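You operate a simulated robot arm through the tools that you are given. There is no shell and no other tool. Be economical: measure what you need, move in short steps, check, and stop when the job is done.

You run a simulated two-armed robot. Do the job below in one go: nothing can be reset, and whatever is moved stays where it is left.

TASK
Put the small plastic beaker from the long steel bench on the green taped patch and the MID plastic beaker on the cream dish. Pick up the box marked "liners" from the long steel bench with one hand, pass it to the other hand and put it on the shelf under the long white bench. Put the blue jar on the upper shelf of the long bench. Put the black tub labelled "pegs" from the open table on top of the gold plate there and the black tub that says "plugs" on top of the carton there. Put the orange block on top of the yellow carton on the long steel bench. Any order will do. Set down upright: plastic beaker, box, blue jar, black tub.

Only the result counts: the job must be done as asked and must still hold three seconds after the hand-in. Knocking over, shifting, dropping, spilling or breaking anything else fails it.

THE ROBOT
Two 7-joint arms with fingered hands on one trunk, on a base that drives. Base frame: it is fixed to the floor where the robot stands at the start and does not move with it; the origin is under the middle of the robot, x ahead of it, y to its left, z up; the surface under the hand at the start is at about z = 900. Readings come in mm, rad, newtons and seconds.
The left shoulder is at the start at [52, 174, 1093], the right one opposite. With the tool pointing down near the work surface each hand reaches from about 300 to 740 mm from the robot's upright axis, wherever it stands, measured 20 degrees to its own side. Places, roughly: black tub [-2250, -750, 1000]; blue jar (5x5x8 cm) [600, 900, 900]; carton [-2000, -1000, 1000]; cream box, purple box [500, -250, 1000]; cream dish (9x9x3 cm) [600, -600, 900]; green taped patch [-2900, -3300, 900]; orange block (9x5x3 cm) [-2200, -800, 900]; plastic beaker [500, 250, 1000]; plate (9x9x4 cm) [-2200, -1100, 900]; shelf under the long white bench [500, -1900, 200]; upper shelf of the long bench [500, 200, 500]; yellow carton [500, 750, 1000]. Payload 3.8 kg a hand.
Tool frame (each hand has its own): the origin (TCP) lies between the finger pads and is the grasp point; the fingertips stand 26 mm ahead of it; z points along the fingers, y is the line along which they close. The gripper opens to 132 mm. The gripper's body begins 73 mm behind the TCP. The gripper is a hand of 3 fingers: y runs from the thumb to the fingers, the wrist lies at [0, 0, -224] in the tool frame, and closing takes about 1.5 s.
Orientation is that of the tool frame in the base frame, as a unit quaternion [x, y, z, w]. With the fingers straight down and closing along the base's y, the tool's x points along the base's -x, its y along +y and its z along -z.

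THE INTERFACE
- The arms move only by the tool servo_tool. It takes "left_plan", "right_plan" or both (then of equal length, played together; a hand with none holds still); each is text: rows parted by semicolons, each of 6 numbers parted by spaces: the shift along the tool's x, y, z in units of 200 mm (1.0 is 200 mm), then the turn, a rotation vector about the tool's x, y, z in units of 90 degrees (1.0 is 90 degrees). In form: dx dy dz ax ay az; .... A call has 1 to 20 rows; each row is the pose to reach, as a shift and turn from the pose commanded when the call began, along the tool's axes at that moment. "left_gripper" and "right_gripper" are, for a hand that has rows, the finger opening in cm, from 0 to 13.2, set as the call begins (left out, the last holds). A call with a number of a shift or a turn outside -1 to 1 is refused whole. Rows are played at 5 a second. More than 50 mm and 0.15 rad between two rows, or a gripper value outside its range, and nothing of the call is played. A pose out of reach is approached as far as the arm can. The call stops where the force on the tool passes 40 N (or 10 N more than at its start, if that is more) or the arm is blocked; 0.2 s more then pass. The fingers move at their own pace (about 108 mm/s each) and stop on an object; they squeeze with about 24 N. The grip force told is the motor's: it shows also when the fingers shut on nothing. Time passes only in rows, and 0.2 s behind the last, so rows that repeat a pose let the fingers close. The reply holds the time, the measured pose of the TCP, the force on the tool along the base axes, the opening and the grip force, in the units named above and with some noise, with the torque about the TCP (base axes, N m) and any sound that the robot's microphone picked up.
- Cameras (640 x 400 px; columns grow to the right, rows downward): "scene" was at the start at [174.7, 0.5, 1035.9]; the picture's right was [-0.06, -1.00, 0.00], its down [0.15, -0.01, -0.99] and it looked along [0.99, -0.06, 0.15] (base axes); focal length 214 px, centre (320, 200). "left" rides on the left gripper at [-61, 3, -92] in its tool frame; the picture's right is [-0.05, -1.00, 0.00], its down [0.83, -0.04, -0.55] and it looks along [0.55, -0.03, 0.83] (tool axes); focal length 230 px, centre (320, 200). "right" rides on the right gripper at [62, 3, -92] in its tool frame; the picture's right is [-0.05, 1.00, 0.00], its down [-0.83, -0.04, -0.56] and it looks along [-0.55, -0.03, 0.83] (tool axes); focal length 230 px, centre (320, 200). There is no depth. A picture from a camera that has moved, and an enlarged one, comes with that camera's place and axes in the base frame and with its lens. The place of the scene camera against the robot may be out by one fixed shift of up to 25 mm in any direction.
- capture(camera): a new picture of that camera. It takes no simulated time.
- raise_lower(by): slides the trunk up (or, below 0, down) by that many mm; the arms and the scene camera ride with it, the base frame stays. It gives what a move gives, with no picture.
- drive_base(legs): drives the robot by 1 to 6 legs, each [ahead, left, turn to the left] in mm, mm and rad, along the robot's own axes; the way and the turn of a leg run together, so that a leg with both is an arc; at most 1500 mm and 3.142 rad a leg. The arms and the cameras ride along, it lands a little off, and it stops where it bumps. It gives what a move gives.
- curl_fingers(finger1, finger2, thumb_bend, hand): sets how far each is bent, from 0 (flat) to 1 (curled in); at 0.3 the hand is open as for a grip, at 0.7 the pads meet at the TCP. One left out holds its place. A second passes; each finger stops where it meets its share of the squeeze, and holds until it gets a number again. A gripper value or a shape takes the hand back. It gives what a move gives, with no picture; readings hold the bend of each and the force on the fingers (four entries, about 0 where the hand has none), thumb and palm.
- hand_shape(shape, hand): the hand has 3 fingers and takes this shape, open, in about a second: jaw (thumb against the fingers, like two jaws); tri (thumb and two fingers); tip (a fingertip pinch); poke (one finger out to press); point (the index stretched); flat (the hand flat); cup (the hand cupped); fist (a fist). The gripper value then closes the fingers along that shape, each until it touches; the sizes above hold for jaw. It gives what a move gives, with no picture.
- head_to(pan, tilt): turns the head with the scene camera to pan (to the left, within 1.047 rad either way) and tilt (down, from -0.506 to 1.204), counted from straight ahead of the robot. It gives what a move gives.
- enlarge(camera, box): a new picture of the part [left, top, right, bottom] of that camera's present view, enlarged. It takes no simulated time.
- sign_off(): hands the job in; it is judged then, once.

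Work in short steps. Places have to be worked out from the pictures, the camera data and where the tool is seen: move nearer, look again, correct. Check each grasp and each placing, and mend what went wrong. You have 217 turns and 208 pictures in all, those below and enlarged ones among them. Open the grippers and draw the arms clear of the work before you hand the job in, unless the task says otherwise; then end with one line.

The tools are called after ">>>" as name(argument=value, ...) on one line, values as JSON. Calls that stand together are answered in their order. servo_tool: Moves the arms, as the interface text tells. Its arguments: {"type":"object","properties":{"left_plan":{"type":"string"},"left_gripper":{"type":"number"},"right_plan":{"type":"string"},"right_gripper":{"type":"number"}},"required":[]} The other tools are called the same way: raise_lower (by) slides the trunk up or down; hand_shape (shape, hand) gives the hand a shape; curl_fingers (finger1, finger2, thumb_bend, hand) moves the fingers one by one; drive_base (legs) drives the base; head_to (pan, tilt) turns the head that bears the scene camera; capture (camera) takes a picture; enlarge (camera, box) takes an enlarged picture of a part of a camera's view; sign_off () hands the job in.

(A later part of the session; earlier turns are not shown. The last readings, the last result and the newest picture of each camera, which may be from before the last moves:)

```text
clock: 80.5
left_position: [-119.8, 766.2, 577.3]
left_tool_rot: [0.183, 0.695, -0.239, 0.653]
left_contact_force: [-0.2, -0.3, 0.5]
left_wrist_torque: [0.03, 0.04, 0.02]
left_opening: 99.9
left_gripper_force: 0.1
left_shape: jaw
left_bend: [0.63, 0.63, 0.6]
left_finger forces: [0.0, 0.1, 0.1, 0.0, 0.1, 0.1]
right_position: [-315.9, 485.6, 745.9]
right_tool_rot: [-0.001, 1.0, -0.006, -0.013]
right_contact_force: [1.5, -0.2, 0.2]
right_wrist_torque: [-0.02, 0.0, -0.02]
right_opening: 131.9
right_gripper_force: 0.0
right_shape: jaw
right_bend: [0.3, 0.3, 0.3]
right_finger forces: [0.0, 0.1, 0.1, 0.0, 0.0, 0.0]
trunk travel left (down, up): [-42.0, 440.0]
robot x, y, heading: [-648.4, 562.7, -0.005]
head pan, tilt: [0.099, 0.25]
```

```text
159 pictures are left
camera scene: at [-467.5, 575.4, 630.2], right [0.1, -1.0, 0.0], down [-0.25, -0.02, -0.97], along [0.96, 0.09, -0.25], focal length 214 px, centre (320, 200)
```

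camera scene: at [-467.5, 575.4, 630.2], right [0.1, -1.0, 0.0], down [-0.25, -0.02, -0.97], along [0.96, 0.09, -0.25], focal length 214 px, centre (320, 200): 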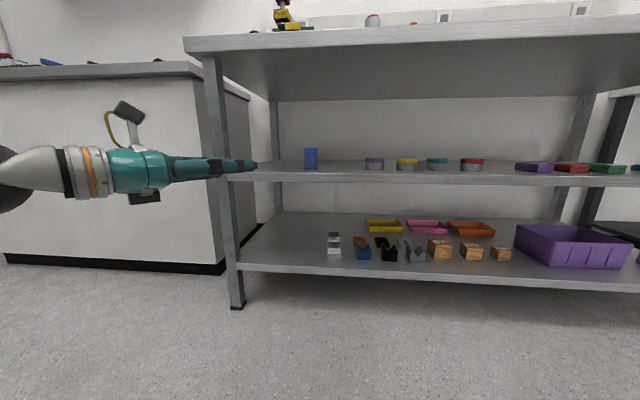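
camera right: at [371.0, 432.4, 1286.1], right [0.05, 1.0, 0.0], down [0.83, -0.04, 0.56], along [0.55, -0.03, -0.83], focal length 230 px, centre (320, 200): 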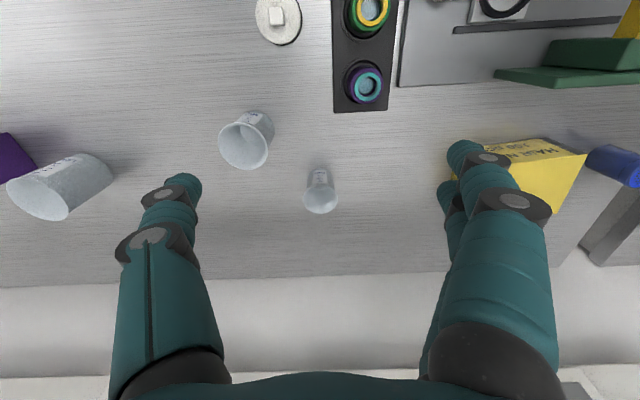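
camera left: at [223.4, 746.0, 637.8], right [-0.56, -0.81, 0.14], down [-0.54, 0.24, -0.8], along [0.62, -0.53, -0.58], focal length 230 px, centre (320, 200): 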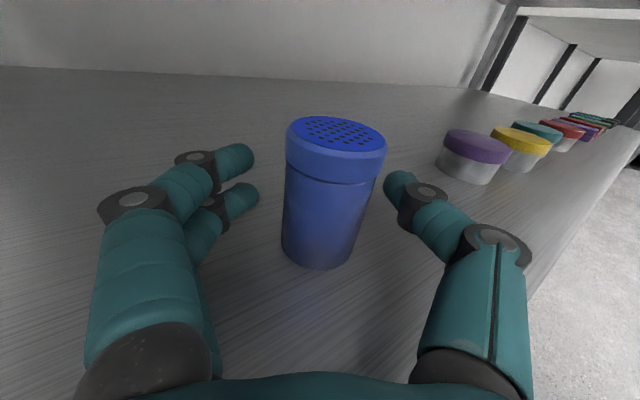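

The jar task is done. I raise the trunk fully and return the left hand to its natural pointing-down pose.

>>> raise_lower(by=440)

>>> servo_tool(left_plan="0 0 0 0 0 0.058; 0 0 -0.05 0 0 0.058")

>>> servo_tool(left_plan="0 0 0 0 0.09 0; 0 0 -0.1 0 0.18 0")

>>> servo_tool(left_plan="0 0 0 -0.074 0 -0.024; 0 0 0 -0.148 0 -0.048; 0 0 0 -0.222 0 -0.073; 0 0 0 -0.296 0 -0.097; 0 0 0 -0.369 0 -0.121")

>>> servo_tool(left_plan="0 0 0 0 0.09 0; 0 0 0 0 0.18 0; 0 0 0 0 0.27 0; 0 0 0 0 0.36 0; 0 0 0 0 0.45 0; 0 0 0 0 0.54 0; 0 0 0 0 0.63 0; 0 0 0 0 0.72 0; 0 0 0 0 0.8 0; 0 0 0 0 0.8 0")

```text
refused: 440 is not a number from -400 to 400
```

```text
clock: 81.1
left_position: [-129.4, 772.0, 579.1]
left_tool_rot: [0.215, 0.685, -0.208, 0.664]
left_contact_force: [-0.3, 0.0, -0.9]
left_wrist_torque: [0.02, 0.01, 0.04]
left_opening: 99.7
left_gripper_force: 0.1
left_shape: jaw
left_bend: [0.63, 0.63, 0.6]
left_finger forces: [0.0, 0.0, 0.0, 0.0, 0.0, 0.1]
right_position: [-316.3, 486.2, 746.9]
right_tool_rot: [-0.001, 1.0, -0.006, -0.013]
right_contact_force: [0.9, 0.6, -0.4]
right_wrist_torque: [-0.03, 0.03, 0.01]
right_opening: 131.9
right_gripper_force: 0.0
right_shape: jaw
right_bend: [0.3, 0.3, 0.3]
right_finger forces: [0.1, 0.1, 0.1, 0.1, 0.0, 0.0]
trunk travel left (down, up): [-42.0, 440.0]
robot x, y, heading: [-648.4, 561.6, -0.003]
head pan, tilt: [0.099, 0.25]
```

```text
clock: 81.7
left_position: [-128.7, 793.1, 574.7]
left_tool_rot: [0.244, 0.771, -0.177, 0.56]
left_contact_force: [0.4, -0.2, -0.2]
left_wrist_torque: [0.03, 0.0, 0.01]
left_opening: 99.9
left_gripper_force: 0.1
left_shape: jaw
left_bend: [0.63, 0.63, 0.6]
left_finger forces: [0.0, 0.1, 0.0, 0.0, 0.0, 0.0]
left hand out of reach, approached as far as the arm can: row 1, 2
right_position: [-315.9, 484.9, 746.7]
right_tool_rot: [-0.001, 1.0, -0.006, -0.013]
right_contact_force: [-0.2, -1.0, 0.5]
right_wrist_torque: [0.0, 0.01, 0.0]
right_opening: 132.1
right_gripper_force: 0.1
right_shape: jaw
right_bend: [0.3, 0.3, 0.3]
right_finger forces: [0.0, 0.0, 0.0, 0.1, 0.1, 0.0]
trunk travel left (down, up): [-42.0, 440.0]
robot x, y, heading: [-649.6, 558.3, -0.002]
head pan, tilt: [0.099, 0.25]
```

```text
clock: 83.1
left_position: [-58.8, 906.2, 578.7]
left_tool_rot: [0.108, 0.762, 0.161, 0.618]
left_contact_force: [0.5, -0.2, 0.2]
left_wrist_torque: [0.03, -0.06, -0.01]
left_opening: 100.1
left_gripper_force: 0.1
left_shape: jaw
left_bend: [0.63, 0.63, 0.59]
left_finger forces: [0.0, 0.0, 0.1, 0.0, 0.0, 0.0]
left hand out of reach, approached as far as the arm can: row 1, 2, 3, 4, 5
right_position: [-315.9, 486.8, 746.8]
right_tool_rot: [-0.001, 1.0, -0.005, -0.013]
right_contact_force: [0.3, 0.4, 0.3]
right_wrist_torque: [0.01, 0.0, 0.0]
right_opening: 131.9
right_gripper_force: 0.0
right_shape: jaw
right_bend: [0.3, 0.3, 0.3]
right_finger forces: [0.1, 0.1, 0.0, 0.0, 0.0, 0.1]
trunk travel left (down, up): [-42.0, 440.0]
robot x, y, heading: [-644.0, 558.0, -0.005]
head pan, tilt: [0.099, 0.25]
stopped in row 5 (left hand): the arm was blocked; the commanded pose is now the measured one
```

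```text
clock: 85.3
left_position: [-60.5, 905.7, 578.7]
left_tool_rot: [-0.009, 0.98, 0.194, 0.051]
left_contact_force: [0.4, -0.3, -0.5]
left_wrist_torque: [-0.01, 0.0, 0.01]
left_opening: 100.1
left_gripper_force: 0.1
left_shape: jaw
left_bend: [0.63, 0.63, 0.59]
left_finger forces: [0.0, 0.0, 0.1, 0.1, 0.0, 0.0]
left hand out of reach, approached as far as the arm can: row 1, 2, 3, 4
right_position: [-316.9, 485.9, 746.7]
right_tool_rot: [-0.001, 1.0, -0.006, -0.013]
right_contact_force: [-0.6, -0.3, 0.3]
right_wrist_torque: [0.02, -0.03, 0.06]
right_opening: 131.8
right_gripper_force: 0.1
right_shape: jaw
right_bend: [0.3, 0.3, 0.3]
right_finger forces: [0.1, 0.0, 0.0, 0.0, 0.0, 0.0]
trunk travel left (down, up): [-42.0, 440.0]
robot x, y, heading: [-647.2, 561.2, -0.004]
head pan, tilt: [0.099, 0.25]
```

Raise the trunk 400, then straighten the left hand to pointing down.

>>> raise_lower(by=400)

>>> servo_tool(left_plan="0 0 0 0.08 0.02 0.004; 0 0 0 0.16 0.044 0.008; 0 0 0 0.25 0.066 0.012; 0 0 -0.2 0.25 0.066 0.012; 0 0 -0.4 0.25 0.066 0.012; 0 0 -0.6 0.25 0.066 0.012; 0 0 -0.6 0.25 0.066 0.012")

>>> raise_lower(by=40)

>>> head_to(pan=0.0, tilt=0.3)

>>> capture(camera="scene")

```text
clock: 89.1
left_position: [-59.0, 905.2, 977.2]
left_tool_rot: [-0.007, 0.98, 0.194, 0.051]
left_contact_force: [-0.7, 0.3, -1.0]
left_wrist_torque: [0.01, 0.01, 0.04]
left_opening: 100.2
left_gripper_force: 0.1
left_shape: jaw
left_bend: [0.63, 0.63, 0.59]
left_finger forces: [0.0, 0.0, 0.0, 0.0, 0.1, 0.0]
right_position: [-314.6, 486.3, 1146.0]
right_tool_rot: [-0.001, 1.0, -0.007, -0.014]
right_contact_force: [0.4, 0.1, 0.2]
right_wrist_torque: [0.0, 0.01, -0.01]
right_opening: 132.0
right_gripper_force: 0.1
right_shape: jaw
right_bend: [0.3, 0.3, 0.3]
right_finger forces: [0.0, 0.0, 0.0, 0.1, 0.0, 0.0]
trunk travel left (down, up): [-442.0, 40.0]
robot x, y, heading: [-648.3, 559.8, -0.006]
head pan, tilt: [0.099, 0.25]
```

```text
clock: 90.7
left_position: [-70.3, 861.8, 1086.5]
left_tool_rot: [0.002, 1.0, -0.002, 0.0]
left_contact_force: [-0.8, 0.2, -0.1]
left_wrist_torque: [-0.01, 0.0, -0.05]
left_opening: 99.8
left_gripper_force: 0.1
left_shape: jaw
left_bend: [0.63, 0.63, 0.59]
left_finger forces: [0.0, 0.1, 0.0, 0.1, 0.0, 0.0]
right_position: [-316.0, 485.0, 1145.8]
right_tool_rot: [-0.001, 1.0, -0.005, -0.013]
right_contact_force: [0.2, -0.3, 0.2]
right_wrist_torque: [0.0, 0.03, 0.0]
right_opening: 132.3
right_gripper_force: 0.1
right_shape: jaw
right_bend: [0.3, 0.3, 0.3]
right_finger forces: [0.0, 0.1, 0.0, 0.1, 0.0, 0.0]
trunk travel left (down, up): [-442.0, 40.0]
robot x, y, heading: [-647.8, 560.7, -0.004]
head pan, tilt: [0.099, 0.25]
```

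```text
clock: 91.6
left_position: [-70.5, 860.8, 1124.9]
left_tool_rot: [0.003, 1.0, -0.001, -0.002]
left_contact_force: [0.4, -0.5, 0.7]
left_wrist_torque: [0.01, 0.02, 0.02]
left_opening: 99.9
left_gripper_force: 0.1
left_shape: jaw
left_bend: [0.63, 0.63, 0.59]
left_finger forces: [0.0, 0.0, 0.0, 0.1, 0.0, 0.1]
right_position: [-315.7, 486.3, 1186.3]
right_tool_rot: [-0.002, 1.0, -0.007, -0.015]
right_contact_force: [0.6, -0.1, 0.1]
right_wrist_torque: [0.01, 0.04, 0.0]
right_opening: 132.0
right_gripper_force: 0.0
right_shape: jaw
right_bend: [0.3, 0.3, 0.3]
right_finger forces: [0.1, 0.0, 0.0, 0.1, 0.0, 0.0]
trunk travel left (down, up): [-482.0, 0.0]
robot x, y, heading: [-651.7, 562.2, -0.006]
head pan, tilt: [0.099, 0.25]
```

```text
clock: 92.2
left_position: [-71.1, 859.5, 1128.0]
left_tool_rot: [0.002, 1.0, -0.002, 0.0]
left_contact_force: [-0.7, 0.1, -0.3]
left_wrist_torque: [0.02, -0.01, -0.01]
left_opening: 100.1
left_gripper_force: 0.0
left_shape: jaw
left_bend: [0.63, 0.63, 0.59]
left_finger forces: [0.0, 0.0, 0.1, 0.1, 0.1, 0.0]
right_position: [-316.1, 486.2, 1187.8]
right_tool_rot: [-0.001, 1.0, -0.007, -0.013]
right_contact_force: [0.9, -0.8, 0.1]
right_wrist_torque: [-0.05, 0.0, -0.01]
right_opening: 131.8
right_gripper_force: 0.1
right_shape: jaw
right_bend: [0.3, 0.3, 0.3]
right_finger forces: [0.1, 0.1, 0.0, 0.0, 0.0, 0.0]
trunk travel left (down, up): [-482.0, 0.0]
robot x, y, heading: [-647.1, 556.3, -0.007]
head pan, tilt: [0.0, 0.3]
```

```text
158 pictures are left
camera scene: at [-455.3, 566.2, 1105.8], right [0.0, -1.0, 0.0], down [-0.3, 0.0, -0.96], along [0.96, 0.0, -0.3], focal length 214 px, centre (320, 200)
```

scene: 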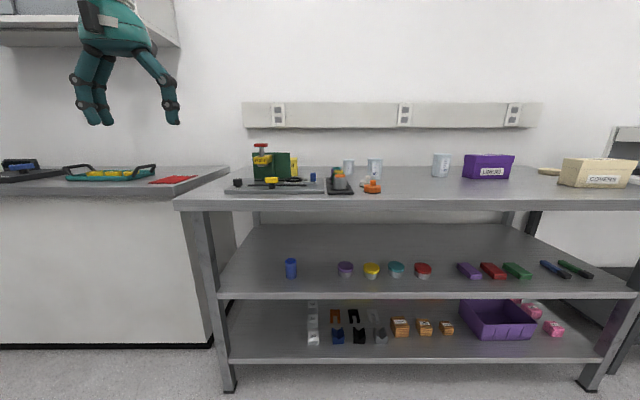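

Now for the MID beaker: raise the left hand out of the way, then drive to x≈-20, y≈400.

>>> servo_tool(left_plan="0.1 0 -0.15 0 0 0; 0.2 0 -0.3 0 0 0; 0.3 0 -0.45 0 0 0; 0.3 0 -0.45 0 0 0", left_gripper=13)

>>> drive_base(legs=[[0, -150, 0], [630, 0, 0]])

>>> capture(camera="right")

```text
clock: 93.2
left_position: [-130.8, 861.0, 1217.8]
left_tool_rot: [0.002, 1.0, -0.002, 0.0]
left_contact_force: [0.3, -0.1, -0.6]
left_wrist_torque: [0.03, -0.01, 0.01]
left_opening: 129.8
left_gripper_force: 0.1
left_shape: jaw
left_bend: [0.33, 0.33, 0.32]
left_finger forces: [0.0, 0.0, 0.0, 0.0, 0.1, 0.0]
right_position: [-315.9, 486.1, 1186.6]
right_tool_rot: [-0.001, 1.0, -0.006, -0.013]
right_contact_force: [1.2, -0.5, 0.1]
right_wrist_torque: [0.02, 0.01, -0.02]
right_opening: 131.8
right_gripper_force: 0.0
right_shape: jaw
right_bend: [0.3, 0.3, 0.3]
right_finger forces: [0.0, 0.0, 0.1, 0.0, 0.1, 0.1]
trunk travel left (down, up): [-482.0, 0.0]
robot x, y, heading: [-650.8, 561.0, -0.004]
head pan, tilt: [0.0, 0.3]
```

```text
clock: 98.3
left_position: [504.2, 710.3, 1220.0]
left_tool_rot: [0.005, 1.0, -0.002, 0.001]
left_contact_force: [0.0, 0.2, 0.5]
left_wrist_torque: [-0.01, 0.0, -0.02]
left_opening: 130.1
left_gripper_force: 0.0
left_shape: jaw
left_bend: [0.33, 0.33, 0.32]
left_finger forces: [0.0, 0.0, 0.0, 0.1, 0.0, 0.1]
right_position: [318.1, 334.7, 1187.6]
right_tool_rot: [0.002, 1.0, -0.006, -0.013]
right_contact_force: [-0.7, -0.4, -0.2]
right_wrist_torque: [-0.03, -0.01, 0.0]
right_opening: 132.0
right_gripper_force: 0.1
right_shape: jaw
right_bend: [0.3, 0.3, 0.3]
right_finger forces: [0.1, 0.0, 0.0, 0.0, 0.0, 0.0]
trunk travel left (down, up): [-482.0, 0.0]
robot x, y, heading: [-12.2, 411.3, -0.011]
head pan, tilt: [0.0, 0.3]
```

```text
157 pictures are left
camera right: at [257.7, 340.3, 1280.8], right [0.06, 1.0, -0.01], down [0.84, -0.04, 0.53], along [0.53, -0.04, -0.85], focal length 230 px, centre (320, 200)
```

right: 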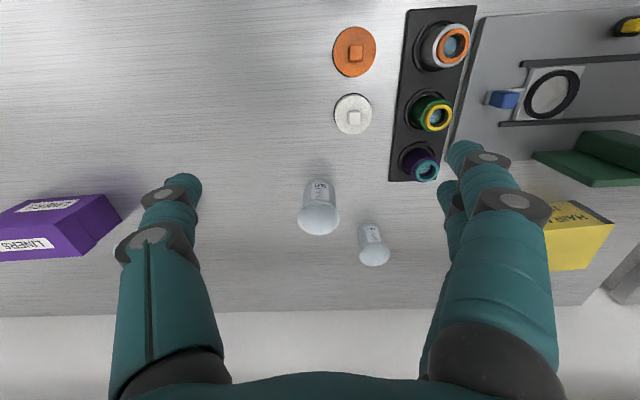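

MID beaker: centre (475,324), top z≈997. Move the right hand over it, halfway down.

>>> servo_tool(right_plan="-0.16 -0.01 0.1 0 0 0; -0.32 -0.02 0.2 0 0 0; -0.48 -0.03 0.3 0 0 0; -0.64 -0.045 0.4 0 0 0; -0.785 -0.055 0.5 0 0 0; -0.785 -0.055 0.6 0 0 0; -0.785 -0.055 0.6 0 0 0", right_gripper=11)

>>> capture(camera="right")

```text
clock: 99.9
left_position: [504.7, 708.4, 1218.6]
left_tool_rot: [0.004, 1.0, -0.001, 0.001]
left_contact_force: [0.5, 1.0, 0.3]
left_wrist_torque: [0.05, 0.02, 0.02]
left_opening: 129.7
left_gripper_force: 0.0
left_shape: jaw
left_bend: [0.33, 0.33, 0.32]
left_finger forces: [0.0, 0.0, 0.0, 0.1, 0.1, 0.1]
right_position: [473.0, 320.9, 1063.7]
right_tool_rot: [0.002, 1.0, -0.006, -0.013]
right_contact_force: [-0.2, 0.3, 0.4]
right_wrist_torque: [0.01, -0.01, 0.03]
right_opening: 110.1
right_gripper_force: 0.1
right_shape: jaw
right_bend: [0.56, 0.56, 0.52]
right_finger forces: [0.0, 0.0, 0.0, 0.1, 0.1, 0.0]
trunk travel left (down, up): [-482.0, 0.0]
robot x, y, heading: [-11.9, 408.5, -0.006]
head pan, tilt: [0.0, 0.3]
```

```text
156 pictures are left
camera right: at [413.3, 326.2, 1156.7], right [0.06, 1.0, -0.01], down [0.84, -0.04, 0.53], along [0.53, -0.04, -0.85], focal length 230 px, centre (320, 200)
```

right: 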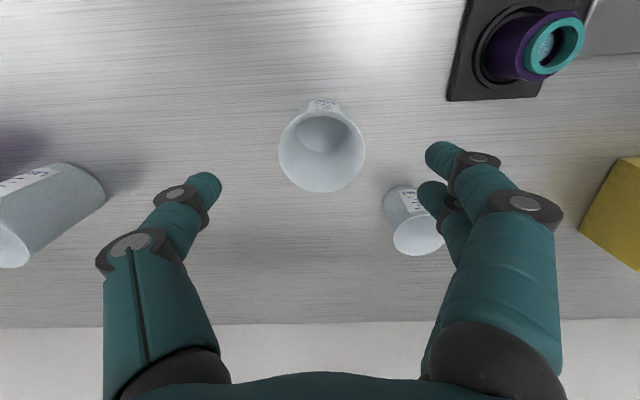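

Aligned. Descend to z≈948 and close.

>>> servo_tool(right_plan="0 0.01 0.15 0 0 0; 0 0.01 0.3 0 0 0; 0 0.01 0.45 0 0 0; 0 0.01 0.575 0 0 0; 0 0.01 0.575 0 0 0")

>>> servo_tool(right_plan="0 0 0 0 0 0; 0 0 0 0 0 0; 0 0 0 0 0 0; 0 0 0 0 0 0; 0 0 0 0 0 0; 0 0 0 0 0 0; 0 0 0 0 0 0; 0 0 0 0 0 0", right_gripper=0)

>>> capture(camera="right")

```text
clock: 101.1
left_position: [503.4, 709.3, 1218.4]
left_tool_rot: [0.005, 1.0, -0.002, 0.001]
left_contact_force: [0.3, -0.2, 0.2]
left_wrist_torque: [-0.04, 0.03, 0.01]
left_opening: 129.8
left_gripper_force: 0.0
left_shape: jaw
left_bend: [0.33, 0.33, 0.32]
left_finger forces: [0.0, 0.1, 0.0, 0.1, 0.0, 0.0]
right_position: [470.4, 322.6, 948.2]
right_tool_rot: [0.002, 1.0, -0.005, -0.013]
right_contact_force: [-0.8, 0.6, 0.4]
right_wrist_torque: [-0.01, -0.02, 0.0]
right_opening: 110.4
right_gripper_force: 0.0
right_shape: jaw
right_bend: [0.56, 0.56, 0.52]
right_finger forces: [0.0, 0.0, 0.0, 0.1, 0.0, 0.0]
trunk travel left (down, up): [-482.0, 0.0]
robot x, y, heading: [-12.7, 413.0, -0.007]
head pan, tilt: [0.0, 0.3]
```

```text
clock: 102.9
left_position: [503.6, 708.8, 1219.7]
left_tool_rot: [0.005, 1.0, -0.002, -0.001]
left_contact_force: [-1.4, -0.2, 0.2]
left_wrist_torque: [-0.02, 0.01, 0.01]
left_opening: 130.1
left_gripper_force: 0.1
left_shape: jaw
left_bend: [0.33, 0.33, 0.32]
left_finger forces: [0.1, 0.1, 0.0, 0.1, 0.0, 0.1]
right_position: [470.6, 322.2, 947.1]
right_tool_rot: [0.001, 1.0, -0.006, -0.013]
right_contact_force: [-1.3, -0.5, 0.5]
right_wrist_torque: [0.01, 0.0, -0.01]
right_opening: 45.2
right_gripper_force: 23.4
right_shape: jaw
right_bend: [0.73, 0.73, 0.7]
right_finger forces: [8.9, 10.6, 0.1, 0.1, 19.4, 0.0]
trunk travel left (down, up): [-482.0, 0.0]
robot x, y, heading: [-14.7, 411.0, -0.008]
head pan, tilt: [0.0, 0.3]
```

```text
155 pictures are left
camera right: at [410.7, 328.1, 1042.3], right [0.06, 1.0, -0.01], down [0.84, -0.04, 0.53], along [0.53, -0.04, -0.85], focal length 230 px, centre (320, 200)
```

right: 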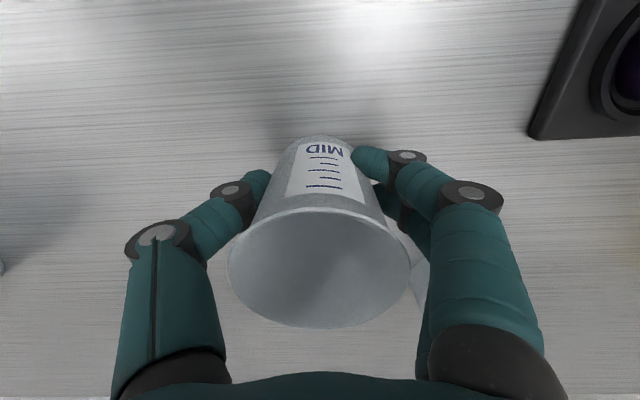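

Gripped at 45 mm. Lift a bit and verify that it holds.

>>> servo_tool(right_plan="0 0 -0.1 0 0 0; 0 0 -0.3 0 0 0; 0 0 -0.5 0 0 0; 0 0 -0.75 0 0 0; 0 0 -0.9 0 0 0; 0 0 -0.9 0 0 0")

>>> capture(camera="right")

>>> head_to(pan=-0.25, tilt=0.2)

>>> capture(camera="scene")

```text
clock: 104.3
left_position: [504.8, 708.6, 1219.3]
left_tool_rot: [0.004, 1.0, -0.001, 0.0]
left_contact_force: [-0.4, 0.1, 0.4]
left_wrist_torque: [-0.01, 0.02, 0.01]
left_opening: 129.5
left_gripper_force: 0.0
left_shape: jaw
left_bend: [0.33, 0.33, 0.32]
left_finger forces: [0.0, 0.0, 0.0, 0.0, 0.0, 0.0]
right_position: [473.6, 325.8, 1126.5]
right_tool_rot: [0.001, 1.0, -0.007, -0.014]
right_contact_force: [0.8, 0.0, 0.2]
right_wrist_torque: [0.03, 0.0, 0.01]
right_opening: 45.1
right_gripper_force: 24.3
right_shape: jaw
right_bend: [0.73, 0.73, 0.7]
right_finger forces: [9.1, 10.5, 0.0, 0.0, 19.3, 0.1]
trunk travel left (down, up): [-482.0, 0.0]
robot x, y, heading: [-14.6, 411.7, -0.008]
head pan, tilt: [0.0, 0.3]
```

```text
154 pictures are left
camera right: at [414.8, 331.8, 1220.3], right [0.06, 1.0, -0.01], down [0.85, -0.04, 0.53], along [0.53, -0.04, -0.85], focal length 230 px, centre (320, 200)
```

right: 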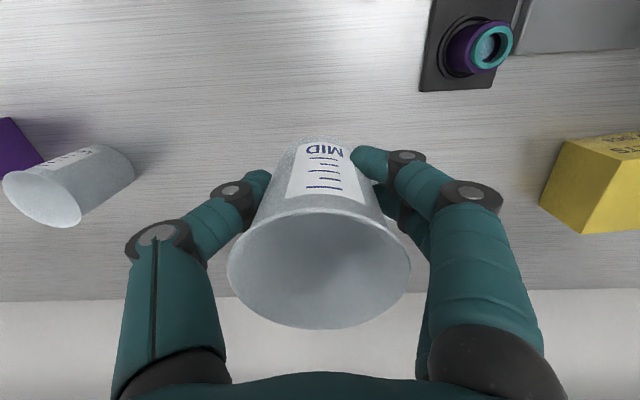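

```text
clock: 105.1
left_position: [505.5, 708.7, 1219.1]
left_tool_rot: [0.004, 1.0, -0.002, 0.0]
left_contact_force: [0.7, 0.0, -0.1]
left_wrist_torque: [-0.02, 0.01, -0.02]
left_opening: 130.1
left_gripper_force: 0.1
left_shape: jaw
left_bend: [0.33, 0.33, 0.32]
left_finger forces: [0.1, 0.0, 0.0, 0.0, 0.1, 0.1]
right_position: [474.1, 325.7, 1125.6]
right_tool_rot: [0.002, 1.0, -0.006, -0.013]
right_contact_force: [-0.3, 0.6, -0.6]
right_wrist_torque: [0.02, -0.02, -0.01]
right_opening: 45.1
right_gripper_force: 24.0
right_shape: jaw
right_bend: [0.73, 0.73, 0.7]
right_finger forces: [9.1, 10.5, 0.0, 0.0, 19.3, 0.1]
trunk travel left (down, up): [-482.0, 0.0]
robot x, y, heading: [-14.1, 411.0, -0.008]
head pan, tilt: [-0.25, 0.201]
```

```text
153 pictures are left
camera scene: at [175.1, 392.9, 1115.1], right [-0.25, -0.97, 0.0], down [-0.19, 0.05, -0.98], along [0.95, -0.25, -0.2], focal length 214 px, centre (320, 200)
```

scene: 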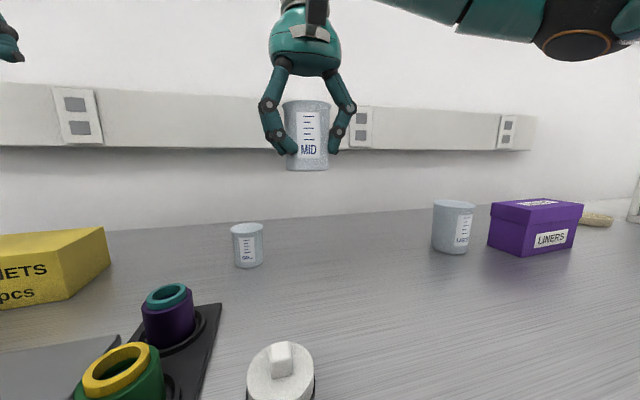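

MID is held securely. Raise a little more and drive right toward the dish.

>>> servo_tool(right_plan="0 0 -0.1 0 0 0; 0.1 0 -0.25 0 0 0; 0.1 0 -0.25 0 0 0")

>>> drive_base(legs=[[0, -720, 0]])

>>> head_to(pan=-0.5, tilt=0.35)

>>> capture(camera="scene")

>>> capture(camera="right")

```text
clock: 105.9
left_position: [504.8, 708.6, 1219.0]
left_tool_rot: [0.004, 1.0, -0.002, 0.0]
left_contact_force: [0.7, 0.0, 0.7]
left_wrist_torque: [-0.03, 0.0, -0.01]
left_opening: 129.9
left_gripper_force: 0.1
left_shape: jaw
left_bend: [0.33, 0.33, 0.32]
left_finger forces: [0.0, 0.0, 0.0, 0.1, 0.0, 0.0]
right_position: [454.4, 327.0, 1177.4]
right_tool_rot: [0.002, 1.0, -0.006, -0.014]
right_contact_force: [0.6, 0.6, -0.2]
right_wrist_torque: [-0.01, -0.01, 0.02]
right_opening: 44.7
right_gripper_force: 24.0
right_shape: jaw
right_bend: [0.73, 0.73, 0.7]
right_finger forces: [9.3, 10.6, 0.1, 0.1, 19.2, 0.0]
trunk travel left (down, up): [-482.0, 0.0]
robot x, y, heading: [-13.0, 410.5, -0.009]
head pan, tilt: [-0.25, 0.201]
```

```text
clock: 112.6
left_position: [498.3, -12.9, 1218.3]
left_tool_rot: [0.004, 1.0, -0.002, 0.0]
left_contact_force: [0.4, -0.5, 0.7]
left_wrist_torque: [0.0, -0.01, -0.02]
left_opening: 129.9
left_gripper_force: 0.0
left_shape: jaw
left_bend: [0.33, 0.33, 0.32]
left_finger forces: [0.1, 0.0, 0.0, 0.1, 0.0, 0.0]
right_position: [448.9, -395.3, 1177.9]
right_tool_rot: [0.002, 1.0, -0.006, -0.014]
right_contact_force: [-0.8, -0.1, 0.2]
right_wrist_torque: [0.0, 0.0, 0.0]
right_opening: 44.8
right_gripper_force: 23.9
right_shape: jaw
right_bend: [0.73, 0.73, 0.7]
right_finger forces: [9.2, 10.5, 0.0, 0.0, 19.1, 0.1]
trunk travel left (down, up): [-482.0, 0.0]
robot x, y, heading: [-15.7, -309.3, -0.012]
head pan, tilt: [-0.25, 0.201]
```

```text
clock: 113.4
left_position: [499.4, -12.2, 1218.9]
left_tool_rot: [0.004, 1.0, -0.001, 0.0]
left_contact_force: [0.3, 0.5, 0.0]
left_wrist_torque: [0.0, -0.01, 0.01]
left_opening: 129.8
left_gripper_force: 0.0
left_shape: jaw
left_bend: [0.33, 0.33, 0.32]
left_finger forces: [0.0, 0.0, 0.1, 0.1, 0.0, 0.0]
right_position: [448.8, -394.8, 1177.3]
right_tool_rot: [0.002, 1.0, -0.007, -0.013]
right_contact_force: [0.4, 0.1, -0.8]
right_wrist_torque: [0.01, -0.02, 0.0]
right_opening: 44.8
right_gripper_force: 24.3
right_shape: jaw
right_bend: [0.73, 0.73, 0.7]
right_finger forces: [9.3, 10.5, 0.0, 0.0, 19.2, 0.0]
trunk travel left (down, up): [-482.0, 0.0]
robot x, y, heading: [-20.5, -311.6, -0.011]
head pan, tilt: [-0.499, 0.351]
```

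```text
152 pictures are left
camera scene: at [160.7, -350.3, 1101.2], right [-0.48, -0.87, 0.0], down [-0.3, 0.17, -0.94], along [0.82, -0.46, -0.34], focal length 214 px, centre (320, 200)
```

scene: 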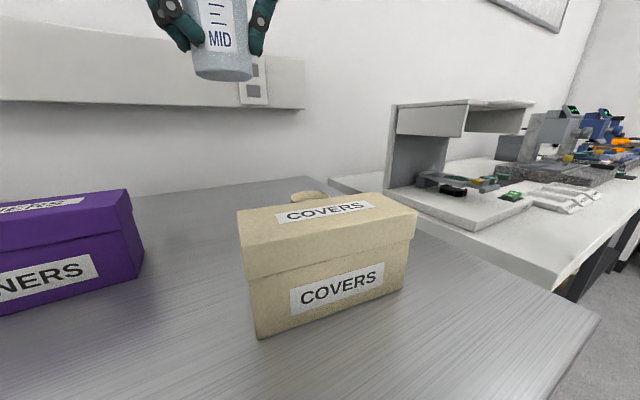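

```text
151 pictures are left
camera right: at [388.5, -389.9, 1272.4], right [0.05, 1.0, -0.01], down [0.84, -0.04, 0.53], along [0.53, -0.04, -0.85], focal length 230 px, centre (320, 200)
```

right: 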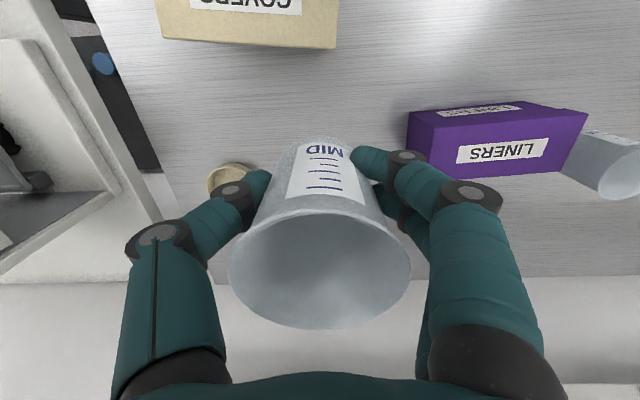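

The dish peeks out behind the thumb at about (560,-560). I move the right hand to (600,-560) at height to see it clear of the beaker.

>>> servo_tool(right_plan="-0.13 -0.14 0 0 0 0; -0.26 -0.28 0 0 0 0; -0.39 -0.42 0 0 0 0; -0.52 -0.56 0 0 0 0; -0.65 -0.7 0 0 0 0; -0.755 -0.825 0 0 0 0; -0.755 -0.825 0 0 0 0")

>>> capture(camera="right")

>>> capture(camera="left")

```text
clock: 115.0
left_position: [498.4, -14.3, 1219.0]
left_tool_rot: [0.004, 1.0, -0.001, 0.0]
left_contact_force: [0.0, 0.0, 0.5]
left_wrist_torque: [-0.01, 0.0, 0.0]
left_opening: 129.7
left_gripper_force: 0.1
left_shape: jaw
left_bend: [0.33, 0.33, 0.32]
left_finger forces: [0.1, 0.0, 0.1, 0.0, 0.0, 0.0]
right_position: [587.6, -563.3, 1176.1]
right_tool_rot: [0.001, 1.0, -0.006, -0.014]
right_contact_force: [0.5, 0.4, -0.3]
right_wrist_torque: [0.03, 0.03, -0.02]
right_opening: 44.8
right_gripper_force: 24.4
right_shape: jaw
right_bend: [0.73, 0.73, 0.7]
right_finger forces: [9.0, 10.5, 0.0, 0.1, 19.1, 0.1]
right hand out of reach, approached as far as the arm can: row 6, 7
trunk travel left (down, up): [-482.0, 0.0]
robot x, y, heading: [-20.1, -312.2, -0.007]
head pan, tilt: [-0.499, 0.351]
```

```text
150 pictures are left
camera right: at [528.0, -558.4, 1269.0], right [0.05, 1.0, -0.01], down [0.84, -0.04, 0.53], along [0.53, -0.04, -0.85], focal length 230 px, centre (320, 200)
```

right: 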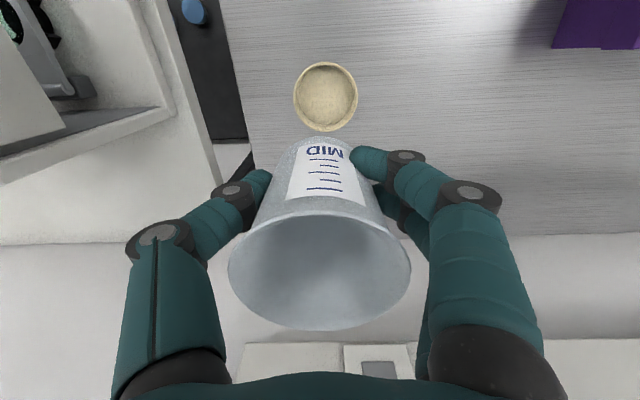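

```text
149 pictures are left
camera left: at [559.4, -9.7, 1311.8], right [0.04, -1.0, 0.0], down [-0.83, -0.03, 0.55], along [-0.55, -0.03, -0.83], focal length 230 px, centre (320, 200)
```

left: 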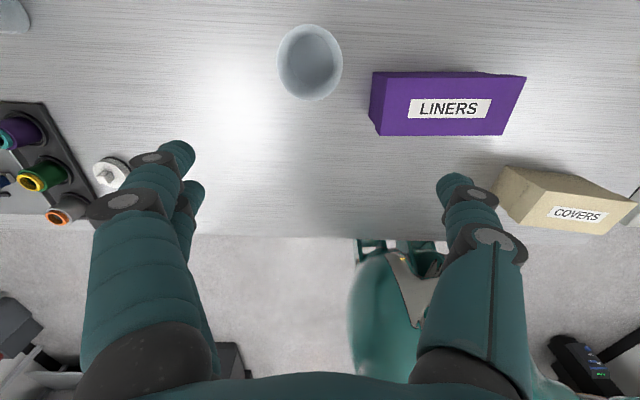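

Dish centre ≈ (575,-557). I move over it and descend to just above.

>>> servo_tool(right_plan="0.06 0.01 0.1 0 0 0; 0.125 0.01 0.25 0 0 0; 0.125 0.01 0.4 0 0 0; 0.125 0.01 0.55 0 0 0; 0.125 0.01 0.7 0 0 0; 0.125 0.01 0.85 0 0 0; 0.125 0.01 0.85 0 0 0")

>>> capture(camera="right")

>>> capture(camera="scene")

```text
clock: 116.6
left_position: [498.9, -11.7, 1219.7]
left_tool_rot: [0.005, 1.0, -0.002, 0.0]
left_contact_force: [-1.1, 0.1, 0.1]
left_wrist_torque: [0.01, 0.04, 0.01]
left_opening: 130.0
left_gripper_force: 0.0
left_shape: jaw
left_bend: [0.33, 0.33, 0.32]
left_finger forces: [0.0, 0.1, 0.0, 0.0, 0.1, 0.1]
right_position: [557.0, -562.3, 1006.2]
right_tool_rot: [0.001, 1.0, -0.006, -0.012]
right_contact_force: [0.2, 0.1, 0.8]
right_wrist_torque: [-0.01, 0.05, 0.02]
right_opening: 44.4
right_gripper_force: 24.1
right_shape: jaw
right_bend: [0.74, 0.73, 0.7]
right_finger forces: [8.9, 10.5, 0.0, 0.0, 18.9, 0.0]
trunk travel left (down, up): [-482.0, 0.0]
robot x, y, heading: [-18.8, -308.9, -0.005]
head pan, tilt: [-0.499, 0.351]
```

```text
148 pictures are left
camera right: at [498.0, -557.9, 1100.4], right [0.05, 1.0, -0.01], down [0.84, -0.04, 0.53], along [0.53, -0.04, -0.84], focal length 230 px, centre (320, 200)
```

right: 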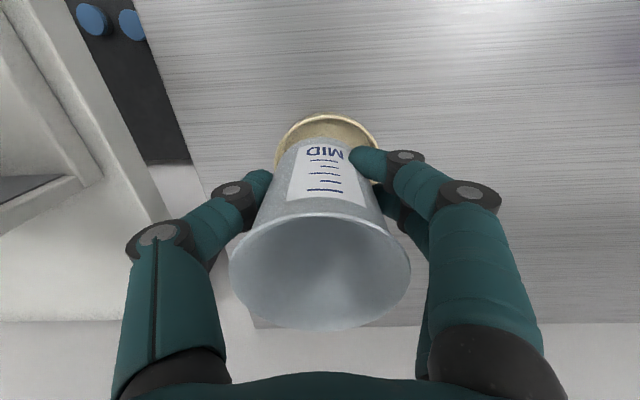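

```text
147 pictures are left
camera scene: at [160.5, -350.3, 1101.3], right [-0.49, -0.87, 0.0], down [-0.3, 0.17, -0.94], along [0.82, -0.46, -0.34], focal length 214 px, centre (320, 200)
```

scene: 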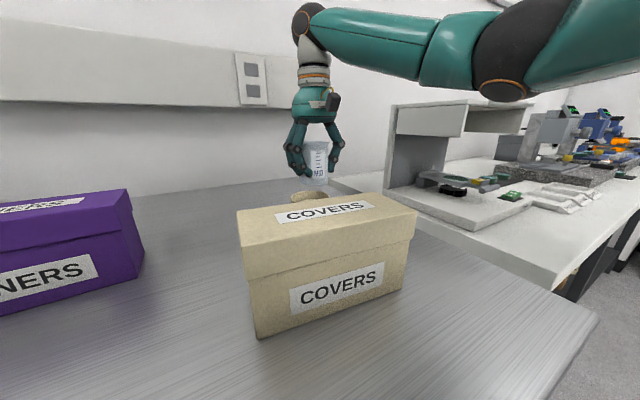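

Dish confirmed at (573,-558). Shift 16 mm forward and step down.

>>> servo_tool(right_plan="-0.04 0.005 0 0 0 0; -0.08 0.01 0 0 0 0; -0.08 0.01 0.06 0 0 0; -0.08 0.01 0.12 0 0 0; -0.08 0.01 0.15 0 0 0; -0.08 0.01 0.15 0 0 0")

>>> capture(camera="right")

>>> enlarge(camera="scene", box=[260, 100, 380, 220])

```text
clock: 118.0
left_position: [498.8, -13.1, 1219.2]
left_tool_rot: [0.005, 1.0, -0.002, 0.0]
left_contact_force: [0.2, 0.6, -0.2]
left_wrist_torque: [-0.01, 0.0, 0.01]
left_opening: 129.9
left_gripper_force: 0.0
left_shape: jaw
left_bend: [0.33, 0.33, 0.32]
left_finger forces: [0.1, 0.0, 0.0, 0.1, 0.0, 0.0]
right_position: [572.1, -561.4, 977.8]
right_tool_rot: [0.002, 1.0, -0.006, -0.013]
right_contact_force: [0.5, -1.0, 0.0]
right_wrist_torque: [0.0, -0.04, 0.05]
right_opening: 44.6
right_gripper_force: 23.1
right_shape: jaw
right_bend: [0.74, 0.73, 0.7]
right_finger forces: [8.9, 10.6, 0.1, 0.1, 18.9, 0.0]
trunk travel left (down, up): [-482.0, 0.0]
robot x, y, heading: [-19.1, -307.7, -0.008]
head pan, tilt: [-0.499, 0.351]
```

```text
146 pictures are left
camera right: at [512.6, -557.1, 1071.2], right [0.05, 1.0, -0.01], down [0.84, -0.04, 0.53], along [0.53, -0.04, -0.85], focal length 230 px, centre (320, 200)
```

right: 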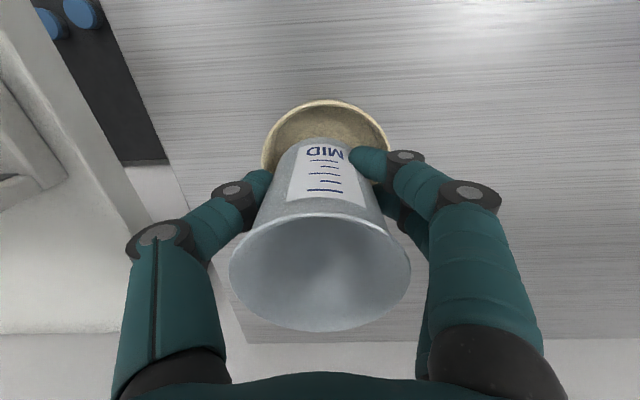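

```text
3.33 times, centred on (320, 160) of scene
camera zoom: at [160.7, -350.4, 1101.2], right [-0.49, -0.87, 0.0], down [-0.3, 0.17, -0.94], along [0.82, -0.46, -0.34], focal length 715 px, centre (320, 333)
```

zoom: 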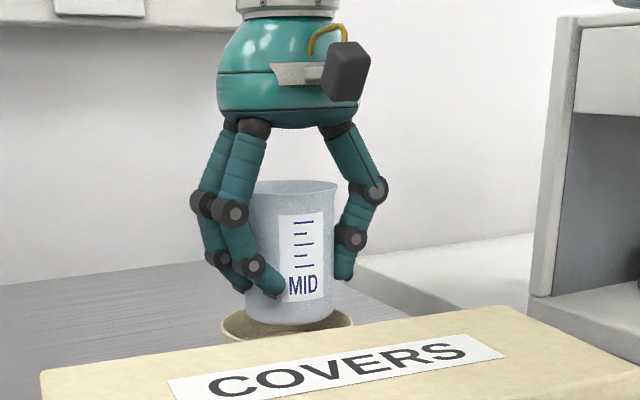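

Aligned with the dish. Lower in small steps until contact.

>>> servo_tool(right_plan="0 0 0.025 0 0 0; 0 0 0.05 0 0 0; 0 0 0.075 0 0 0; 0 0 0.075 0 0 0")

>>> enlarge(camera="scene", box=[260, 100, 380, 220])

```text
clock: 119.0
left_position: [500.0, -12.4, 1219.5]
left_tool_rot: [0.004, 1.0, -0.001, 0.001]
left_contact_force: [0.1, -0.2, -0.1]
left_wrist_torque: [0.0, 0.0, -0.04]
left_opening: 129.9
left_gripper_force: 0.1
left_shape: jaw
left_bend: [0.33, 0.33, 0.32]
left_finger forces: [0.0, 0.0, 0.0, 0.0, 0.1, 0.0]
right_position: [573.5, -562.5, 962.4]
right_tool_rot: [0.003, 1.0, -0.006, -0.013]
right_contact_force: [0.4, 0.4, -0.1]
right_wrist_torque: [-0.02, -0.03, -0.03]
right_opening: 43.9
right_gripper_force: 24.0
right_shape: jaw
right_bend: [0.74, 0.73, 0.7]
right_finger forces: [9.0, 10.4, 0.0, 0.0, 18.8, 0.0]
trunk travel left (down, up): [-482.0, 0.0]
robot x, y, heading: [-20.7, -313.2, -0.008]
head pan, tilt: [-0.499, 0.351]
```

```text
3.33 times, centred on (320, 160) of scene
camera zoom: at [160.7, -350.4, 1101.2], right [-0.49, -0.87, 0.0], down [-0.3, 0.17, -0.94], along [0.82, -0.46, -0.34], focal length 715 px, centre (320, 333)
```

zoom: 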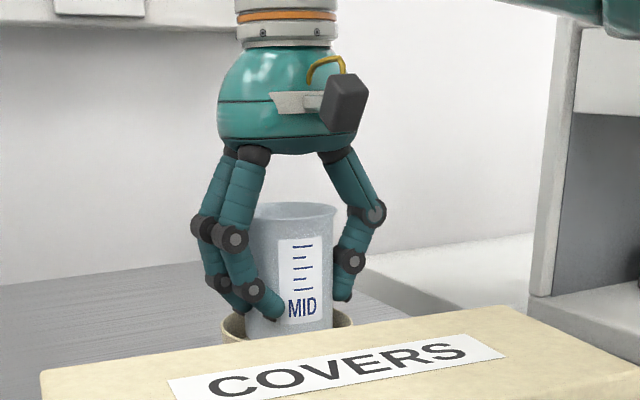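

Still no contact; a few millimetres more.

>>> servo_tool(right_plan="0 0 0.02 0 0 0; 0 0 0.04 0 0 0; 0 0 0.04 0 0 0")

>>> servo_tool(right_plan="0 0 0.01 0 0 0; 0 0 0.02 0 0 0; 0 0 0.02 0 0 0")

```text
clock: 119.8
left_position: [499.1, -13.7, 1219.5]
left_tool_rot: [0.005, 1.0, -0.001, 0.0]
left_contact_force: [-0.5, 0.9, 0.4]
left_wrist_torque: [0.0, -0.01, 0.05]
left_opening: 130.1
left_gripper_force: 0.0
left_shape: jaw
left_bend: [0.33, 0.33, 0.32]
left_finger forces: [0.0, 0.0, 0.0, 0.1, 0.1, 0.0]
right_position: [572.2, -562.1, 952.9]
right_tool_rot: [0.002, 1.0, -0.006, -0.014]
right_contact_force: [0.5, 1.7, -0.2]
right_wrist_torque: [0.0, -0.02, -0.01]
right_opening: 44.3
right_gripper_force: 23.6
right_shape: jaw
right_bend: [0.74, 0.73, 0.7]
right_finger forces: [9.0, 10.5, 0.0, 0.1, 18.7, 0.1]
trunk travel left (down, up): [-482.0, 0.0]
robot x, y, heading: [-20.3, -310.8, -0.007]
head pan, tilt: [-0.499, 0.351]
```

```text
clock: 120.6
left_position: [498.5, -11.9, 1220.3]
left_tool_rot: [0.005, 1.0, -0.002, 0.001]
left_contact_force: [0.3, -0.1, -0.2]
left_wrist_torque: [-0.02, -0.02, 0.02]
left_opening: 129.8
left_gripper_force: 0.1
left_shape: jaw
left_bend: [0.33, 0.33, 0.32]
left_finger forces: [0.0, 0.0, 0.0, 0.1, 0.1, 0.1]
right_position: [572.6, -561.7, 949.9]
right_tool_rot: [0.0, 1.0, -0.005, -0.012]
right_contact_force: [0.9, -1.6, 7.2]
right_wrist_torque: [0.01, -0.06, -0.03]
right_opening: 44.5
right_gripper_force: 23.9
right_shape: jaw
right_bend: [0.74, 0.74, 0.7]
right_finger forces: [9.3, 11.3, 0.0, 0.0, 20.9, 0.0]
trunk travel left (down, up): [-482.0, 0.0]
robot x, y, heading: [-18.7, -308.8, -0.009]
head pan, tilt: [-0.499, 0.351]
```

Beaker rests on the dish (7 N). Open just slightly so the fingers don't push the rim, then lift.

>>> servo_tool(right_plan="0 0 0 0 0 0; 0 0 0 0 0 0; 0 0 0 0 0 0", right_gripper=5.7)

>>> capture(camera="right")

```text
clock: 121.4
left_position: [497.2, -12.8, 1218.0]
left_tool_rot: [0.004, 1.0, -0.002, 0.002]
left_contact_force: [1.3, -1.0, 0.5]
left_wrist_torque: [-0.02, 0.0, 0.04]
left_opening: 129.9
left_gripper_force: 0.0
left_shape: jaw
left_bend: [0.33, 0.33, 0.32]
left_finger forces: [0.0, 0.0, 0.1, 0.0, 0.0, 0.0]
right_position: [571.9, -561.8, 949.6]
right_tool_rot: [0.0, 1.0, -0.006, -0.012]
right_contact_force: [1.3, -1.1, 9.2]
right_wrist_torque: [-0.24, -0.04, -0.01]
right_opening: 53.9
right_gripper_force: 0.1
right_shape: jaw
right_bend: [0.74, 0.73, 0.71]
right_finger forces: [2.7, 0.1, 0.0, 0.0, 7.0, 0.1]
trunk travel left (down, up): [-482.0, 0.0]
robot x, y, heading: [-22.7, -314.1, -0.003]
head pan, tilt: [-0.499, 0.351]
```

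```text
143 pictures are left
camera right: at [512.2, -556.5, 1043.7], right [0.05, 1.0, -0.01], down [0.84, -0.04, 0.53], along [0.53, -0.04, -0.84], focal length 230 px, centre (320, 200)
```

right: 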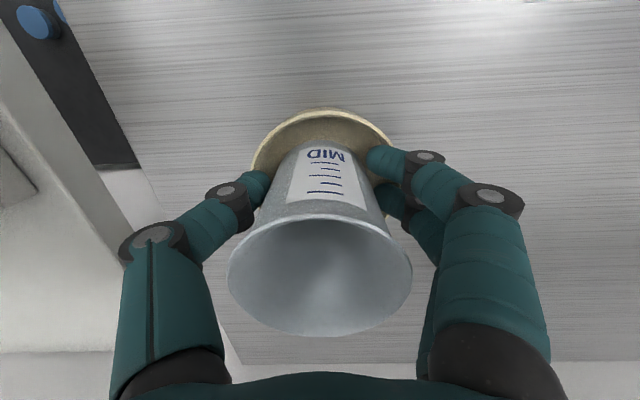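

Fingertips rest on the dish rim. Lift 8 mm first, then open wide and withdraw.

>>> servo_tool(right_plan="0 0 -0.02 0 0 0; 0 0 -0.045 0 0 0; 0 0 -0.045 0 0 0")

>>> servo_tool(right_plan="0 0 0 0 0 0; 0 0 0 0 0 0; 0 0 0 0 0 0; 0 0 0 0 0 0", right_gripper=10.5)

>>> capture(camera="right")

```text
clock: 122.2
left_position: [498.9, -12.2, 1218.6]
left_tool_rot: [0.005, 1.0, -0.002, 0.0]
left_contact_force: [-1.0, 0.3, 0.0]
left_wrist_torque: [0.04, -0.01, -0.02]
left_opening: 130.0
left_gripper_force: 0.1
left_shape: jaw
left_bend: [0.33, 0.33, 0.32]
left_finger forces: [0.0, 0.0, 0.0, 0.0, 0.0, 0.1]
right_position: [571.2, -561.7, 957.4]
right_tool_rot: [0.002, 1.0, -0.006, -0.014]
right_contact_force: [-0.8, -1.0, 0.6]
right_wrist_torque: [0.01, -0.04, 0.0]
right_opening: 56.5
right_gripper_force: 0.1
right_shape: jaw
right_bend: [0.73, 0.73, 0.7]
right_finger forces: [0.0, 0.0, 0.0, 0.0, 0.1, 0.0]
trunk travel left (down, up): [-482.0, 0.0]
robot x, y, heading: [-18.4, -313.8, -0.008]
head pan, tilt: [-0.499, 0.351]
```

```text
clock: 123.2
left_position: [498.0, -13.6, 1218.6]
left_tool_rot: [0.004, 1.0, -0.003, 0.0]
left_contact_force: [0.2, -0.3, 0.9]
left_wrist_torque: [-0.02, 0.01, 0.0]
left_opening: 129.9
left_gripper_force: 0.0
left_shape: jaw
left_bend: [0.33, 0.33, 0.32]
left_finger forces: [0.1, 0.0, 0.0, 0.0, 0.1, 0.1]
right_position: [573.4, -561.1, 959.2]
right_tool_rot: [0.002, 1.0, -0.007, -0.013]
right_contact_force: [0.2, -1.0, 0.2]
right_wrist_torque: [0.04, 0.02, -0.01]
right_opening: 104.7
right_gripper_force: 0.1
right_shape: jaw
right_bend: [0.6, 0.6, 0.56]
right_finger forces: [0.0, 0.0, 0.0, 0.0, 0.0, 0.0]
trunk travel left (down, up): [-482.0, 0.0]
robot x, y, heading: [-19.2, -314.9, -0.005]
head pan, tilt: [-0.499, 0.351]
```

```text
142 pictures are left
camera right: at [513.5, -556.2, 1052.0], right [0.05, 1.0, -0.01], down [0.84, -0.04, 0.53], along [0.53, -0.04, -0.85], focal length 230 px, centre (320, 200)
```

right: 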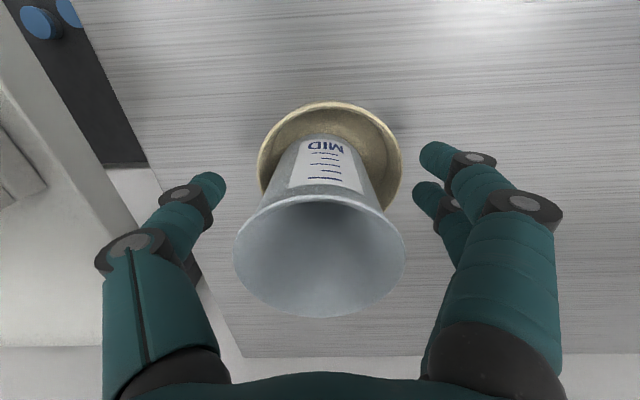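

MID beaker stands on the dish. I raise the right hand clear and look at the liners box with the left camera.

>>> servo_tool(right_plan="0 0 -0.2 0 0 0; 0 0 -0.4 0 0 0; 0 0 -0.6 0 0 0; 0 0 -0.8 0 0 0; 0 0 -0.95 0 0 0; 0.2 0 -1 0 0 0; 0.4 0 -1 0 0 0; 0.6 0 -1 0 0 0; 0.6 0 -1 0 0 0")

>>> capture(camera="right")

>>> servo_tool(left_plan="-0.1 -0.1 0 0 0 0; -0.2 -0.25 0 0 0 0; -0.3 -0.4 0 0 0 0; -0.3 -0.4 0 0 0 0")

>>> capture(camera="left")

```text
clock: 125.2
left_position: [499.4, -12.5, 1218.6]
left_tool_rot: [0.005, 1.0, -0.002, -0.001]
left_contact_force: [0.6, 0.5, 1.3]
left_wrist_torque: [-0.01, -0.02, 0.03]
left_opening: 129.9
left_gripper_force: 0.0
left_shape: jaw
left_bend: [0.33, 0.33, 0.32]
left_finger forces: [0.0, 0.1, 0.0, 0.0, 0.0, 0.0]
right_position: [455.2, -557.8, 1161.3]
right_tool_rot: [0.002, 1.0, -0.006, -0.014]
right_contact_force: [-0.5, 0.3, 0.0]
right_wrist_torque: [-0.01, 0.01, -0.02]
right_opening: 104.4
right_gripper_force: 0.1
right_shape: jaw
right_bend: [0.6, 0.6, 0.56]
right_finger forces: [0.0, 0.1, 0.1, 0.0, 0.1, 0.0]
trunk travel left (down, up): [-482.0, 0.0]
robot x, y, heading: [-18.9, -311.1, -0.004]
head pan, tilt: [-0.499, 0.351]
```

```text
141 pictures are left
camera right: at [395.9, -551.9, 1255.0], right [0.06, 1.0, -0.01], down [0.85, -0.04, 0.53], along [0.53, -0.04, -0.85], focal length 230 px, centre (320, 200)
```

right: 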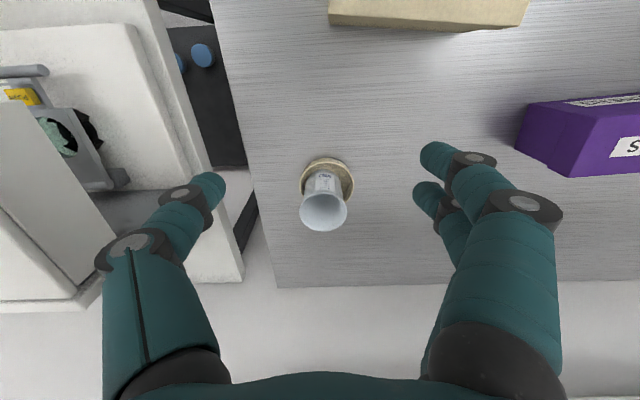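

```text
clock: 126.2
left_position: [557.8, -93.9, 1219.5]
left_tool_rot: [0.005, 1.0, -0.002, 0.001]
left_contact_force: [0.8, 0.1, -0.5]
left_wrist_torque: [0.03, 0.01, -0.05]
left_opening: 129.9
left_gripper_force: 0.1
left_shape: jaw
left_bend: [0.33, 0.33, 0.32]
left_finger forces: [0.2, 0.0, 0.0, 0.0, 0.1, 0.0]
right_position: [455.3, -557.9, 1162.2]
right_tool_rot: [0.002, 1.0, -0.006, -0.013]
right_contact_force: [-0.1, -0.5, -0.1]
right_wrist_torque: [0.03, -0.01, 0.03]
right_opening: 104.4
right_gripper_force: 0.1
right_shape: jaw
right_bend: [0.6, 0.6, 0.56]
right_finger forces: [0.0, 0.1, 0.0, 0.0, 0.0, 0.0]
trunk travel left (down, up): [-482.0, 0.0]
robot x, y, heading: [-22.2, -312.2, -0.008]
head pan, tilt: [-0.499, 0.351]
```

```text
140 pictures are left
camera left: at [618.4, -90.9, 1312.1], right [0.04, -1.0, 0.0], down [-0.83, -0.03, 0.55], along [-0.55, -0.03, -0.83], focal length 230 px, centre (320, 200)
```

left: 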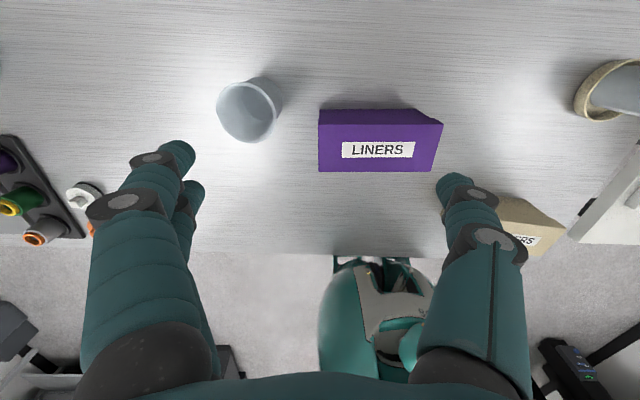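

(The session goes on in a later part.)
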